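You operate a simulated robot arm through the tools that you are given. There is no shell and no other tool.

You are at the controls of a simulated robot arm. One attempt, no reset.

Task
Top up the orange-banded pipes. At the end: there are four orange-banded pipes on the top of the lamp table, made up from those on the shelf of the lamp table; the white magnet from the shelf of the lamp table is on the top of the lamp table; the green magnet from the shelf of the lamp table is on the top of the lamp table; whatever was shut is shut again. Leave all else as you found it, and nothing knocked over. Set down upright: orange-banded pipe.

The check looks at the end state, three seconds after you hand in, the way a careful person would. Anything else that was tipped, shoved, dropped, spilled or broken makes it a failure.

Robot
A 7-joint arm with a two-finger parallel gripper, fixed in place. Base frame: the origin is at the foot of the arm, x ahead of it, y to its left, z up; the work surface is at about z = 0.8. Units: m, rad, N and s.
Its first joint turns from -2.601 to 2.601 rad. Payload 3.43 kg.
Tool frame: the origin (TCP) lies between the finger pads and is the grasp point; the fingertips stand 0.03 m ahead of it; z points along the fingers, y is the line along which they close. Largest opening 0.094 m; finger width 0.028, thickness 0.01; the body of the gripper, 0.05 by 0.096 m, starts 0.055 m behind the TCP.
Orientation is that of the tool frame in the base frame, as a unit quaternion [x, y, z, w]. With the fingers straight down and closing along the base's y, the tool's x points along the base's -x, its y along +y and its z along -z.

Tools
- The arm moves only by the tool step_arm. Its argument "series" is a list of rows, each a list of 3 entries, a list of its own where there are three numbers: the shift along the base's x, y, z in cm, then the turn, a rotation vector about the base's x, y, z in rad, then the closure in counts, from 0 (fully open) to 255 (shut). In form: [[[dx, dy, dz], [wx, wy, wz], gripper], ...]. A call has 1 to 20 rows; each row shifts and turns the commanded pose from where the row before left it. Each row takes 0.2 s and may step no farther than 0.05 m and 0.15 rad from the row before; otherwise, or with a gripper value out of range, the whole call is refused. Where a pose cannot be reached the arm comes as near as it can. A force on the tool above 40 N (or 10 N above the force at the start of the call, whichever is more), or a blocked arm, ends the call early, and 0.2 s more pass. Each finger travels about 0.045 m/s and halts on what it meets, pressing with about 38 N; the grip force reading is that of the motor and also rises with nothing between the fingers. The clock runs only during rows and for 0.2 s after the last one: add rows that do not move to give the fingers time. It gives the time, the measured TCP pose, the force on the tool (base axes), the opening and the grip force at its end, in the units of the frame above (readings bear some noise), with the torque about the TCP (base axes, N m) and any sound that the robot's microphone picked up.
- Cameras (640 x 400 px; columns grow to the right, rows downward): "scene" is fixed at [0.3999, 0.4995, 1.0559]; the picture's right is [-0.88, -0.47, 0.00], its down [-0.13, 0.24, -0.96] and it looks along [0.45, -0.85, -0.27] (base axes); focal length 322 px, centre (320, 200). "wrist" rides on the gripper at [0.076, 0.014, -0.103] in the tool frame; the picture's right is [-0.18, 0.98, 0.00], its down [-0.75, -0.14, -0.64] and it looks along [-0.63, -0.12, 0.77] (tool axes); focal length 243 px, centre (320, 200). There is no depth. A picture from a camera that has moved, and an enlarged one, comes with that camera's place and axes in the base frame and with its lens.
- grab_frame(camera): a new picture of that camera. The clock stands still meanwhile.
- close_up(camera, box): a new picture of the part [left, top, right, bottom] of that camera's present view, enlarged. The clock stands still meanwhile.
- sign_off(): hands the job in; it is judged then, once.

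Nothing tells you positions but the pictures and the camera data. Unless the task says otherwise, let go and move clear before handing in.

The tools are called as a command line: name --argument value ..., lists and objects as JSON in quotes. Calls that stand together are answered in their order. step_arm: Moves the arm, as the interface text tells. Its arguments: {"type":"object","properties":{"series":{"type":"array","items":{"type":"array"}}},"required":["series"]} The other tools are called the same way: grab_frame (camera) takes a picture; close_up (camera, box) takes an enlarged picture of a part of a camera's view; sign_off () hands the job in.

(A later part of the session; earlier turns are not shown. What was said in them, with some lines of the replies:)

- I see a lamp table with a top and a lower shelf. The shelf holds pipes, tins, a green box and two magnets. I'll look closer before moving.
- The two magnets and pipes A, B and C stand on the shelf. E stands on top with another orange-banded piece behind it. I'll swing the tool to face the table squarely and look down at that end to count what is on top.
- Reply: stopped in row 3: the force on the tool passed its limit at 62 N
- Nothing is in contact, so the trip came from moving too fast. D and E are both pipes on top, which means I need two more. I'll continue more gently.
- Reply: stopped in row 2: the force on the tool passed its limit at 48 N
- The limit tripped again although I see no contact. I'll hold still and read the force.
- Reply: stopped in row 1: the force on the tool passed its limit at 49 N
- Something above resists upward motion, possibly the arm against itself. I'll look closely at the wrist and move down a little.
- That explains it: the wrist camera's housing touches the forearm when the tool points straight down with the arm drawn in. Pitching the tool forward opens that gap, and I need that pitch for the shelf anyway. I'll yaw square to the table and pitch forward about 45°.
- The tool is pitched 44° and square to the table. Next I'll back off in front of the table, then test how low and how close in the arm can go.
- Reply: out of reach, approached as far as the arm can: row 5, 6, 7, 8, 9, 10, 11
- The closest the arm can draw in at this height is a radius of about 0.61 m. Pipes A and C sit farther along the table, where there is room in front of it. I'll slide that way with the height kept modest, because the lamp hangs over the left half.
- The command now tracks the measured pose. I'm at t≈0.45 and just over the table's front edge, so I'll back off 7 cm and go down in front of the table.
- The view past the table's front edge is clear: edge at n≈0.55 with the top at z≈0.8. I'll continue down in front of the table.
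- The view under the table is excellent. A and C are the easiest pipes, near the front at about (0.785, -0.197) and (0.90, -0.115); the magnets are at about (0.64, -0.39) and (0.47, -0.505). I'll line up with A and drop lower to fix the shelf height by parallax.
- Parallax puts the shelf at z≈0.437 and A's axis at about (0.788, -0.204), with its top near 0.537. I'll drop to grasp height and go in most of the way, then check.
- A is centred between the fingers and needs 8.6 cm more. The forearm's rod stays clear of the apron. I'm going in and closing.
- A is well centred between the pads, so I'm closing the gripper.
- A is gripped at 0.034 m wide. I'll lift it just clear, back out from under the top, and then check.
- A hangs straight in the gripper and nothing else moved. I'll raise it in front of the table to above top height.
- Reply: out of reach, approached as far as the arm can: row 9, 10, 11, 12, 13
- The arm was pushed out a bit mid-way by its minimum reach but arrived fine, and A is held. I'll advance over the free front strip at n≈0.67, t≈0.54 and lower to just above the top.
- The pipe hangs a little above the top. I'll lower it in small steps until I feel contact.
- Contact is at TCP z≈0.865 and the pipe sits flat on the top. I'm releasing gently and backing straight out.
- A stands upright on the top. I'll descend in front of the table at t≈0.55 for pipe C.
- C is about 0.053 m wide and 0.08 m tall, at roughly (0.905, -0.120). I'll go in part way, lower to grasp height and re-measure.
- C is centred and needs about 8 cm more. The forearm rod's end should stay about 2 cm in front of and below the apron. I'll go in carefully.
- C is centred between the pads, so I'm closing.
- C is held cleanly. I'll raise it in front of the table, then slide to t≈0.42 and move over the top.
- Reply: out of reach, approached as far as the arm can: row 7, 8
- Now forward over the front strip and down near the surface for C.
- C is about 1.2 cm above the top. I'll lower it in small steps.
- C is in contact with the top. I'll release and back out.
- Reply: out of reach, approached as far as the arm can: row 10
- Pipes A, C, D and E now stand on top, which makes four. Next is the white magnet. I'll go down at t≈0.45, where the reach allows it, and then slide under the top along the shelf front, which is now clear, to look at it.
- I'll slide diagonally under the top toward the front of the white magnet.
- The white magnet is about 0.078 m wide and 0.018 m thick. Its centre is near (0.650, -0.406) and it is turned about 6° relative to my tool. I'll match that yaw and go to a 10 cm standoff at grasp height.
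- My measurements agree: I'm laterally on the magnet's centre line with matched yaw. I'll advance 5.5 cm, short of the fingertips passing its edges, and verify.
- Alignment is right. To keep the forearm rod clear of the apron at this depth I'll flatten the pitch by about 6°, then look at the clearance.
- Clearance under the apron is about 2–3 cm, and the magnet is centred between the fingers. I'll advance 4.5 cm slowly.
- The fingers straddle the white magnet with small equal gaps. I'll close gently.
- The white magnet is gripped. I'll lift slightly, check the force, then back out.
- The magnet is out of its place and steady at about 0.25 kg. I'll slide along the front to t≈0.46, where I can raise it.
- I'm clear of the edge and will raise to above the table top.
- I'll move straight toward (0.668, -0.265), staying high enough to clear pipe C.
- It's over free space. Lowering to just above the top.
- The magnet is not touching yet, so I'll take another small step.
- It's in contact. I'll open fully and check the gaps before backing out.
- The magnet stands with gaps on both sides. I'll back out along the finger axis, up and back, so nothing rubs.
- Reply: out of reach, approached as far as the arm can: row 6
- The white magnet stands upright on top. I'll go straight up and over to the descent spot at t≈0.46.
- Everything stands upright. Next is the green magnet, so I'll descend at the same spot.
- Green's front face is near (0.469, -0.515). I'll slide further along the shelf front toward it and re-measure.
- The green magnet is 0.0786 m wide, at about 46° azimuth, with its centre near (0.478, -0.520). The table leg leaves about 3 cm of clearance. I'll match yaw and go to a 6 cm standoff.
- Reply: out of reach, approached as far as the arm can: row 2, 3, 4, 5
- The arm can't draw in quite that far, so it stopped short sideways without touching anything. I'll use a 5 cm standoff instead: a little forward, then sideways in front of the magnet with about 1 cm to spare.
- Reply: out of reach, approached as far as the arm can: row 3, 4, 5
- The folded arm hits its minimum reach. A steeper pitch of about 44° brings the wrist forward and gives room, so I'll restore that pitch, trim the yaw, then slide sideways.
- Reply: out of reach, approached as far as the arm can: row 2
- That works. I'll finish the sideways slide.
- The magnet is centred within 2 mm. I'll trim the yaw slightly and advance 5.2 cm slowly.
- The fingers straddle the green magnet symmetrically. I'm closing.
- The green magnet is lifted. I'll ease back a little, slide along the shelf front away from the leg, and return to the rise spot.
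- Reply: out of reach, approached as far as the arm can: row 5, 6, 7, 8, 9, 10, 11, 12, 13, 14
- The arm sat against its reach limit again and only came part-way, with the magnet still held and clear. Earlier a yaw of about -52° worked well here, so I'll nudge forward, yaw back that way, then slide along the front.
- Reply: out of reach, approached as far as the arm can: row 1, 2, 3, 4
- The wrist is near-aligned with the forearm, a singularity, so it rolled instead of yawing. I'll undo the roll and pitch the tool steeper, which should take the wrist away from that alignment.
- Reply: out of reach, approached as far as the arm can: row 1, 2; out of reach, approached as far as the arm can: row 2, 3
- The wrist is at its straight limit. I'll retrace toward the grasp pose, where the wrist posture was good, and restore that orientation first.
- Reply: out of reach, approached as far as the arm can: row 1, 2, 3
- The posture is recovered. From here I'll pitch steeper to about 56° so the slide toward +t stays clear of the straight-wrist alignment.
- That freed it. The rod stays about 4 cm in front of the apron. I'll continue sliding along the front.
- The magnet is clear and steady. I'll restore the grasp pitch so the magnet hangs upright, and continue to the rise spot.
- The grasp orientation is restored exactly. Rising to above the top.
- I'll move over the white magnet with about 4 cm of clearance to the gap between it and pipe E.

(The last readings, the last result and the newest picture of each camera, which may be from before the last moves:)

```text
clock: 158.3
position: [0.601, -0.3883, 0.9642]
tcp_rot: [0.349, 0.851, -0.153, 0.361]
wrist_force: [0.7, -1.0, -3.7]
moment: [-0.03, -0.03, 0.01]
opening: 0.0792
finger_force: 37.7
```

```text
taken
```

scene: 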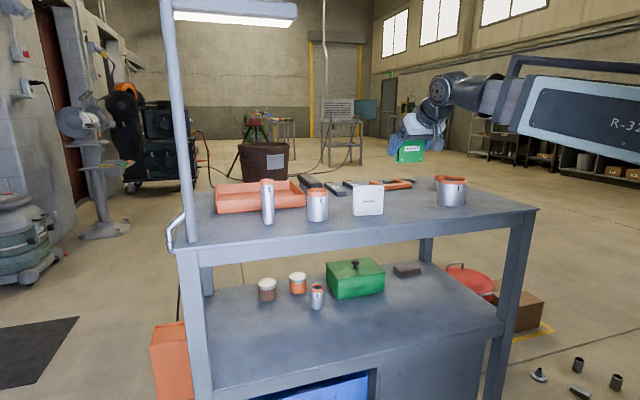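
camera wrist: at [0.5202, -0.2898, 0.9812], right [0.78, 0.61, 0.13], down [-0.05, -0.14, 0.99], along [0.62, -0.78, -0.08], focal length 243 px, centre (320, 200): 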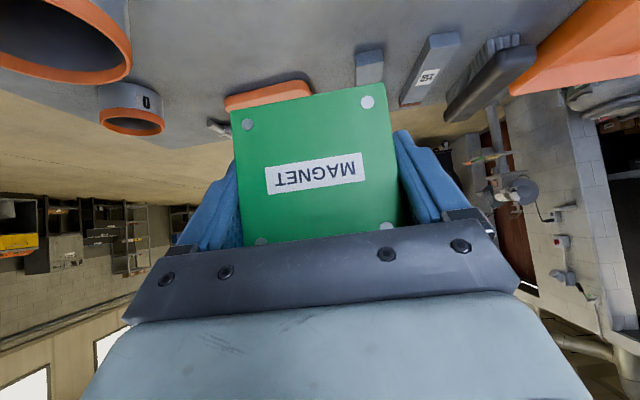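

The gap between E and the white magnet is below. Lowering near the surface.

step_arm --series '[[[0, 0, -1], [0, 0, 0], 255], [[0, 0, -2], [0, 0, 0], 255], [[0, 0, -2], [0, 0, 0], 255], [[0, 0, -2], [0, 0, 0], 255], [[0, 0, -2], [0, 0, 0], 255], [[0, 0, -1.2], [0, 0, 0], 255], [[0, 0, -0.5], [0, 0, 0], 255], [[0, 0, 0], [0, 0, 0], 255]]'

grab_frame --camera "wrist"

grab_frame --camera "scene"

```text
clock: 160.1
position: [0.599, -0.3876, 0.8556]
tcp_rot: [0.349, 0.852, -0.152, 0.361]
wrist_force: [0.5, 0.3, -3.4]
moment: [-0.03, -0.03, -0.03]
opening: 0.0793
finger_force: 37.8
```

```text
taken
camera wrist: at [0.5194, -0.2893, 0.8728], right [0.78, 0.61, 0.13], down [-0.05, -0.14, 0.99], along [0.62, -0.78, -0.08], focal length 243 px, centre (320, 200)
```

wrist: 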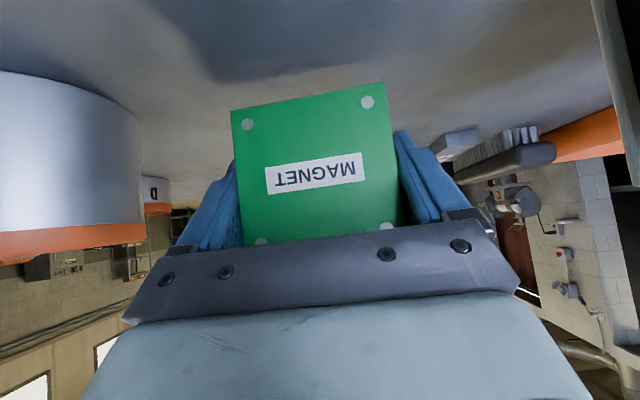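

```text
taken
```

scene: 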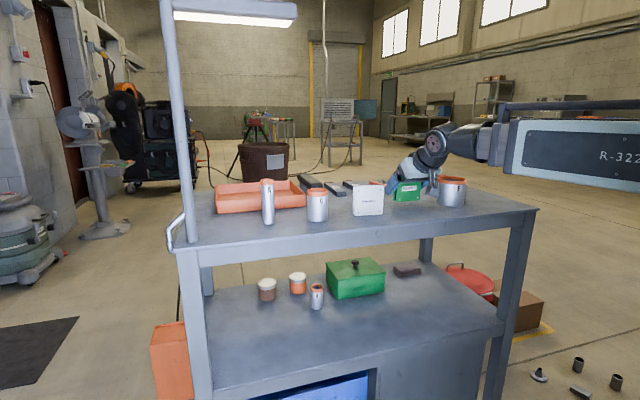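

There's clear space on both sides. Final small lowering steps.

step_arm --series '[[[0, 0, -0.3], [0, 0, 0], 255], [[0, 0, -0.3], [0, 0, 0], 255], [[0, 0, -0.3], [0, 0, 0], 255], [[0, 0, 0], [0, 0, 0], 255]]'

step_arm --series '[[[0, 0, -0.2], [0, 0, 0], 255], [[0, 0, 0], [0, 0, 0], 255]]'

step_arm --series '[[[0, 0, -0.15], [0, 0, 0], 255], [[0, 0, 0], [0, 0, 0], 255]]'

```text
clock: 161.1
position: [0.599, -0.3884, 0.8471]
tcp_rot: [0.349, 0.852, -0.152, 0.36]
wrist_force: [-0.7, -0.7, -3.1]
moment: [-0.05, -0.03, 0.01]
opening: 0.0791
finger_force: 37.4
```

```text
clock: 161.7
position: [0.5997, -0.388, 0.8456]
tcp_rot: [0.349, 0.852, -0.152, 0.361]
wrist_force: [0.3, 0.2, -3.3]
moment: [-0.03, -0.04, -0.04]
opening: 0.0793
finger_force: 38.2
```

```text
clock: 162.3
position: [0.5997, -0.3881, 0.8441]
tcp_rot: [0.35, 0.851, -0.153, 0.36]
wrist_force: [0.3, 0.8, -2.8]
moment: [-0.04, -0.02, 0.02]
opening: 0.0795
finger_force: 37.9
```

step_arm --series '[[[0, 0, -0.15], [0, 0, 0], 255], [[0, 0, 0], [0, 0, 0], 255]]'

```text
clock: 162.9
position: [0.6001, -0.3886, 0.8441]
tcp_rot: [0.349, 0.852, -0.152, 0.361]
wrist_force: [-0.4, -0.8, -3.2]
moment: [-0.03, -0.06, -0.02]
opening: 0.0791
finger_force: 38.4
```

step_arm --series '[[[0, 0, -0.15], [0, 0, 0], 255], [[0, 0, 0], [0, 0, 0], 255]]'

```text
clock: 163.5
position: [0.5989, -0.3876, 0.8425]
tcp_rot: [0.349, 0.851, -0.153, 0.362]
wrist_force: [-1.4, -0.5, 2.9]
moment: [0.11, -0.11, 0.0]
opening: 0.0792
finger_force: 38.9
```

Contact, so I'll open and check before leaving.

step_arm --series '[[[0, 0, 0], [0, 0, 0], 40], [[0, 0, 0], [0, 0, 0], 20], [[0, 0, 0], [0, 0, 0], 0], [[0, 0, 0], [0, 0, 0], 0]]'

grab_frame --camera "wrist"

close_up --camera "scene" --box '[340, 150, 500, 250]'

```text
clock: 164.5
position: [0.6002, -0.3883, 0.8421]
tcp_rot: [0.349, 0.852, -0.152, 0.361]
wrist_force: [-0.2, 0.3, 0.3]
moment: [0.02, 0.04, 0.02]
opening: 0.0939
finger_force: 0.1
```

```text
taken
camera wrist: at [0.52, -0.2895, 0.8586], right [0.78, 0.61, 0.13], down [-0.05, -0.14, 0.99], along [0.62, -0.78, -0.08], focal length 243 px, centre (320, 200)
```

wrist: 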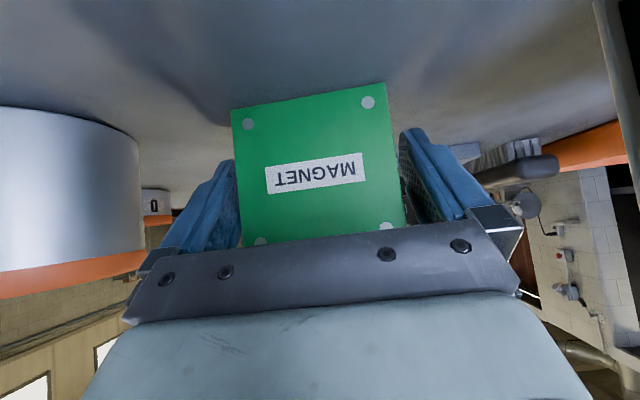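

```text
4.00 times, centred on (420, 200) of scene
camera zoom: at [0.3999, 0.4995, 1.0559], right [-0.88, -0.47, 0.0], down [-0.13, 0.24, -0.96], along [0.45, -0.85, -0.27], focal length 1290 px, centre (-80, 200)
```

zoom: 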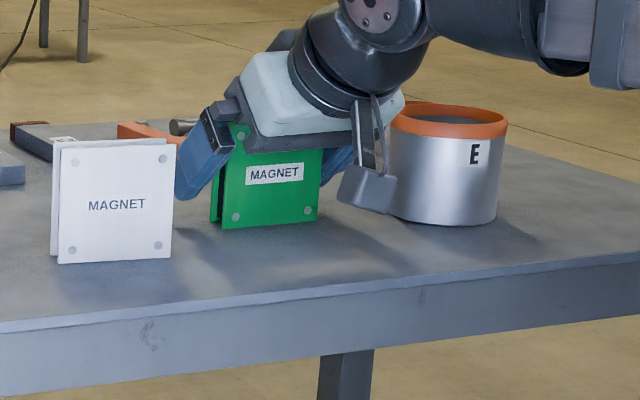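

It stands free with gaps on both sides. I'll go straight up, which keeps the fingers parallel to its edges.

step_arm --series '[[[0, 0, 0.4], [0, 0, 0], 0], [[0, 0, 0.8], [0, 0, 0], 0], [[0, 0, 1], [0, 0, 0], 0], [[0, 0, 1.2], [0, 0, 0], 0], [[0, 0, 1.5], [0, 0, 0], 0], [[0, 0, 2], [0, 0, 0], 0], [[0, 0, 2], [0, 0, 0], 0], [[0, 0, 2], [0, 0, 0], 0], [[0, 0, 2], [0, 0, 0], 0], [[0, 0, 2], [0, 0, 0], 0], [[0, 0, 0], [0, 0, 0], 0]]'

grab_frame --camera "wrist"

grab_frame --camera "scene"

close_up --camera "scene" --box '[180, 150, 500, 350]'

```text
clock: 166.9
position: [0.6006, -0.3882, 0.9926]
tcp_rot: [0.349, 0.852, -0.153, 0.36]
wrist_force: [0.9, -0.1, -0.3]
moment: [0.0, -0.02, 0.05]
opening: 0.0942
finger_force: 0.0
```

```text
taken
camera wrist: at [0.5199, -0.2897, 1.0086], right [0.78, 0.61, 0.13], down [-0.05, -0.14, 0.99], along [0.62, -0.78, -0.08], focal length 243 px, centre (320, 200)
```

wrist: 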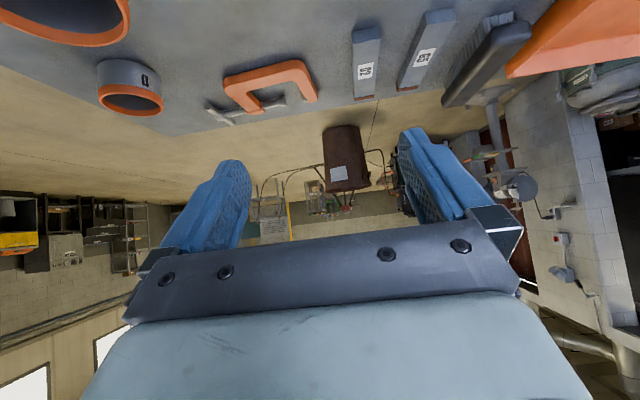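

```text
taken
```

scene: 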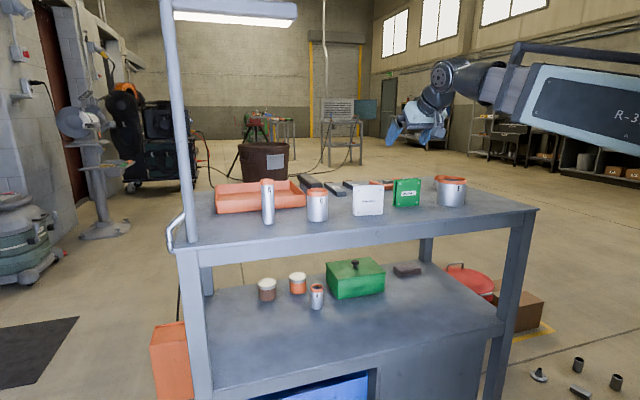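

```text
2.00 times, centred on (340, 250) of scene
camera zoom: at [0.3999, 0.4995, 1.0559], right [-0.88, -0.47, 0.0], down [-0.13, 0.24, -0.96], along [0.45, -0.85, -0.27], focal length 645 px, centre (280, 100)
```

zoom: 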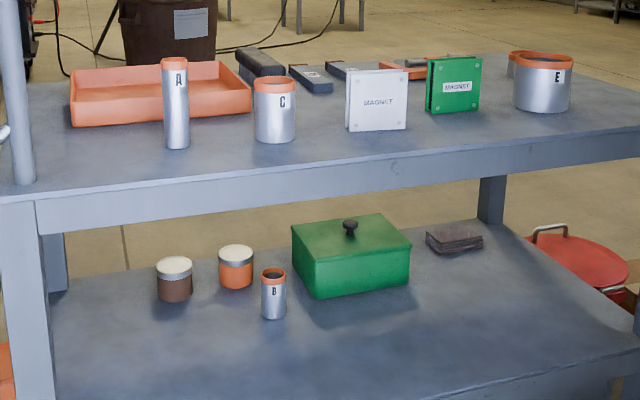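

Everything is in place. Pipes A, C, D and E stand upright on the top, both magnets stand there too, B and the rest of the shelf are untouched, the green box is still shut, and the arm is clear. Handing in.

sign_off

```text
The job is handed in.
```

The job is handed in, and the last pictures show everything the task asked for.

- **Pipes:** four orange-banded pipes stand upright on the table top. D and E were already there, and I brought up A and C from the shelf.
- **Magnets:** the white and green magnets both stand on the top, between pipes C and E.
- **Everything else:** pipe B, the tins, the closed green box and the other items look as they did at the start. I opened nothing, so there was nothing to shut.

The gripper is open and clear of the table. I saw nothing tipped or shoved.

Early on, the wrist camera housing pressed against the robot's own forearm a few times and stopped the arm. That was contact within the arm only.
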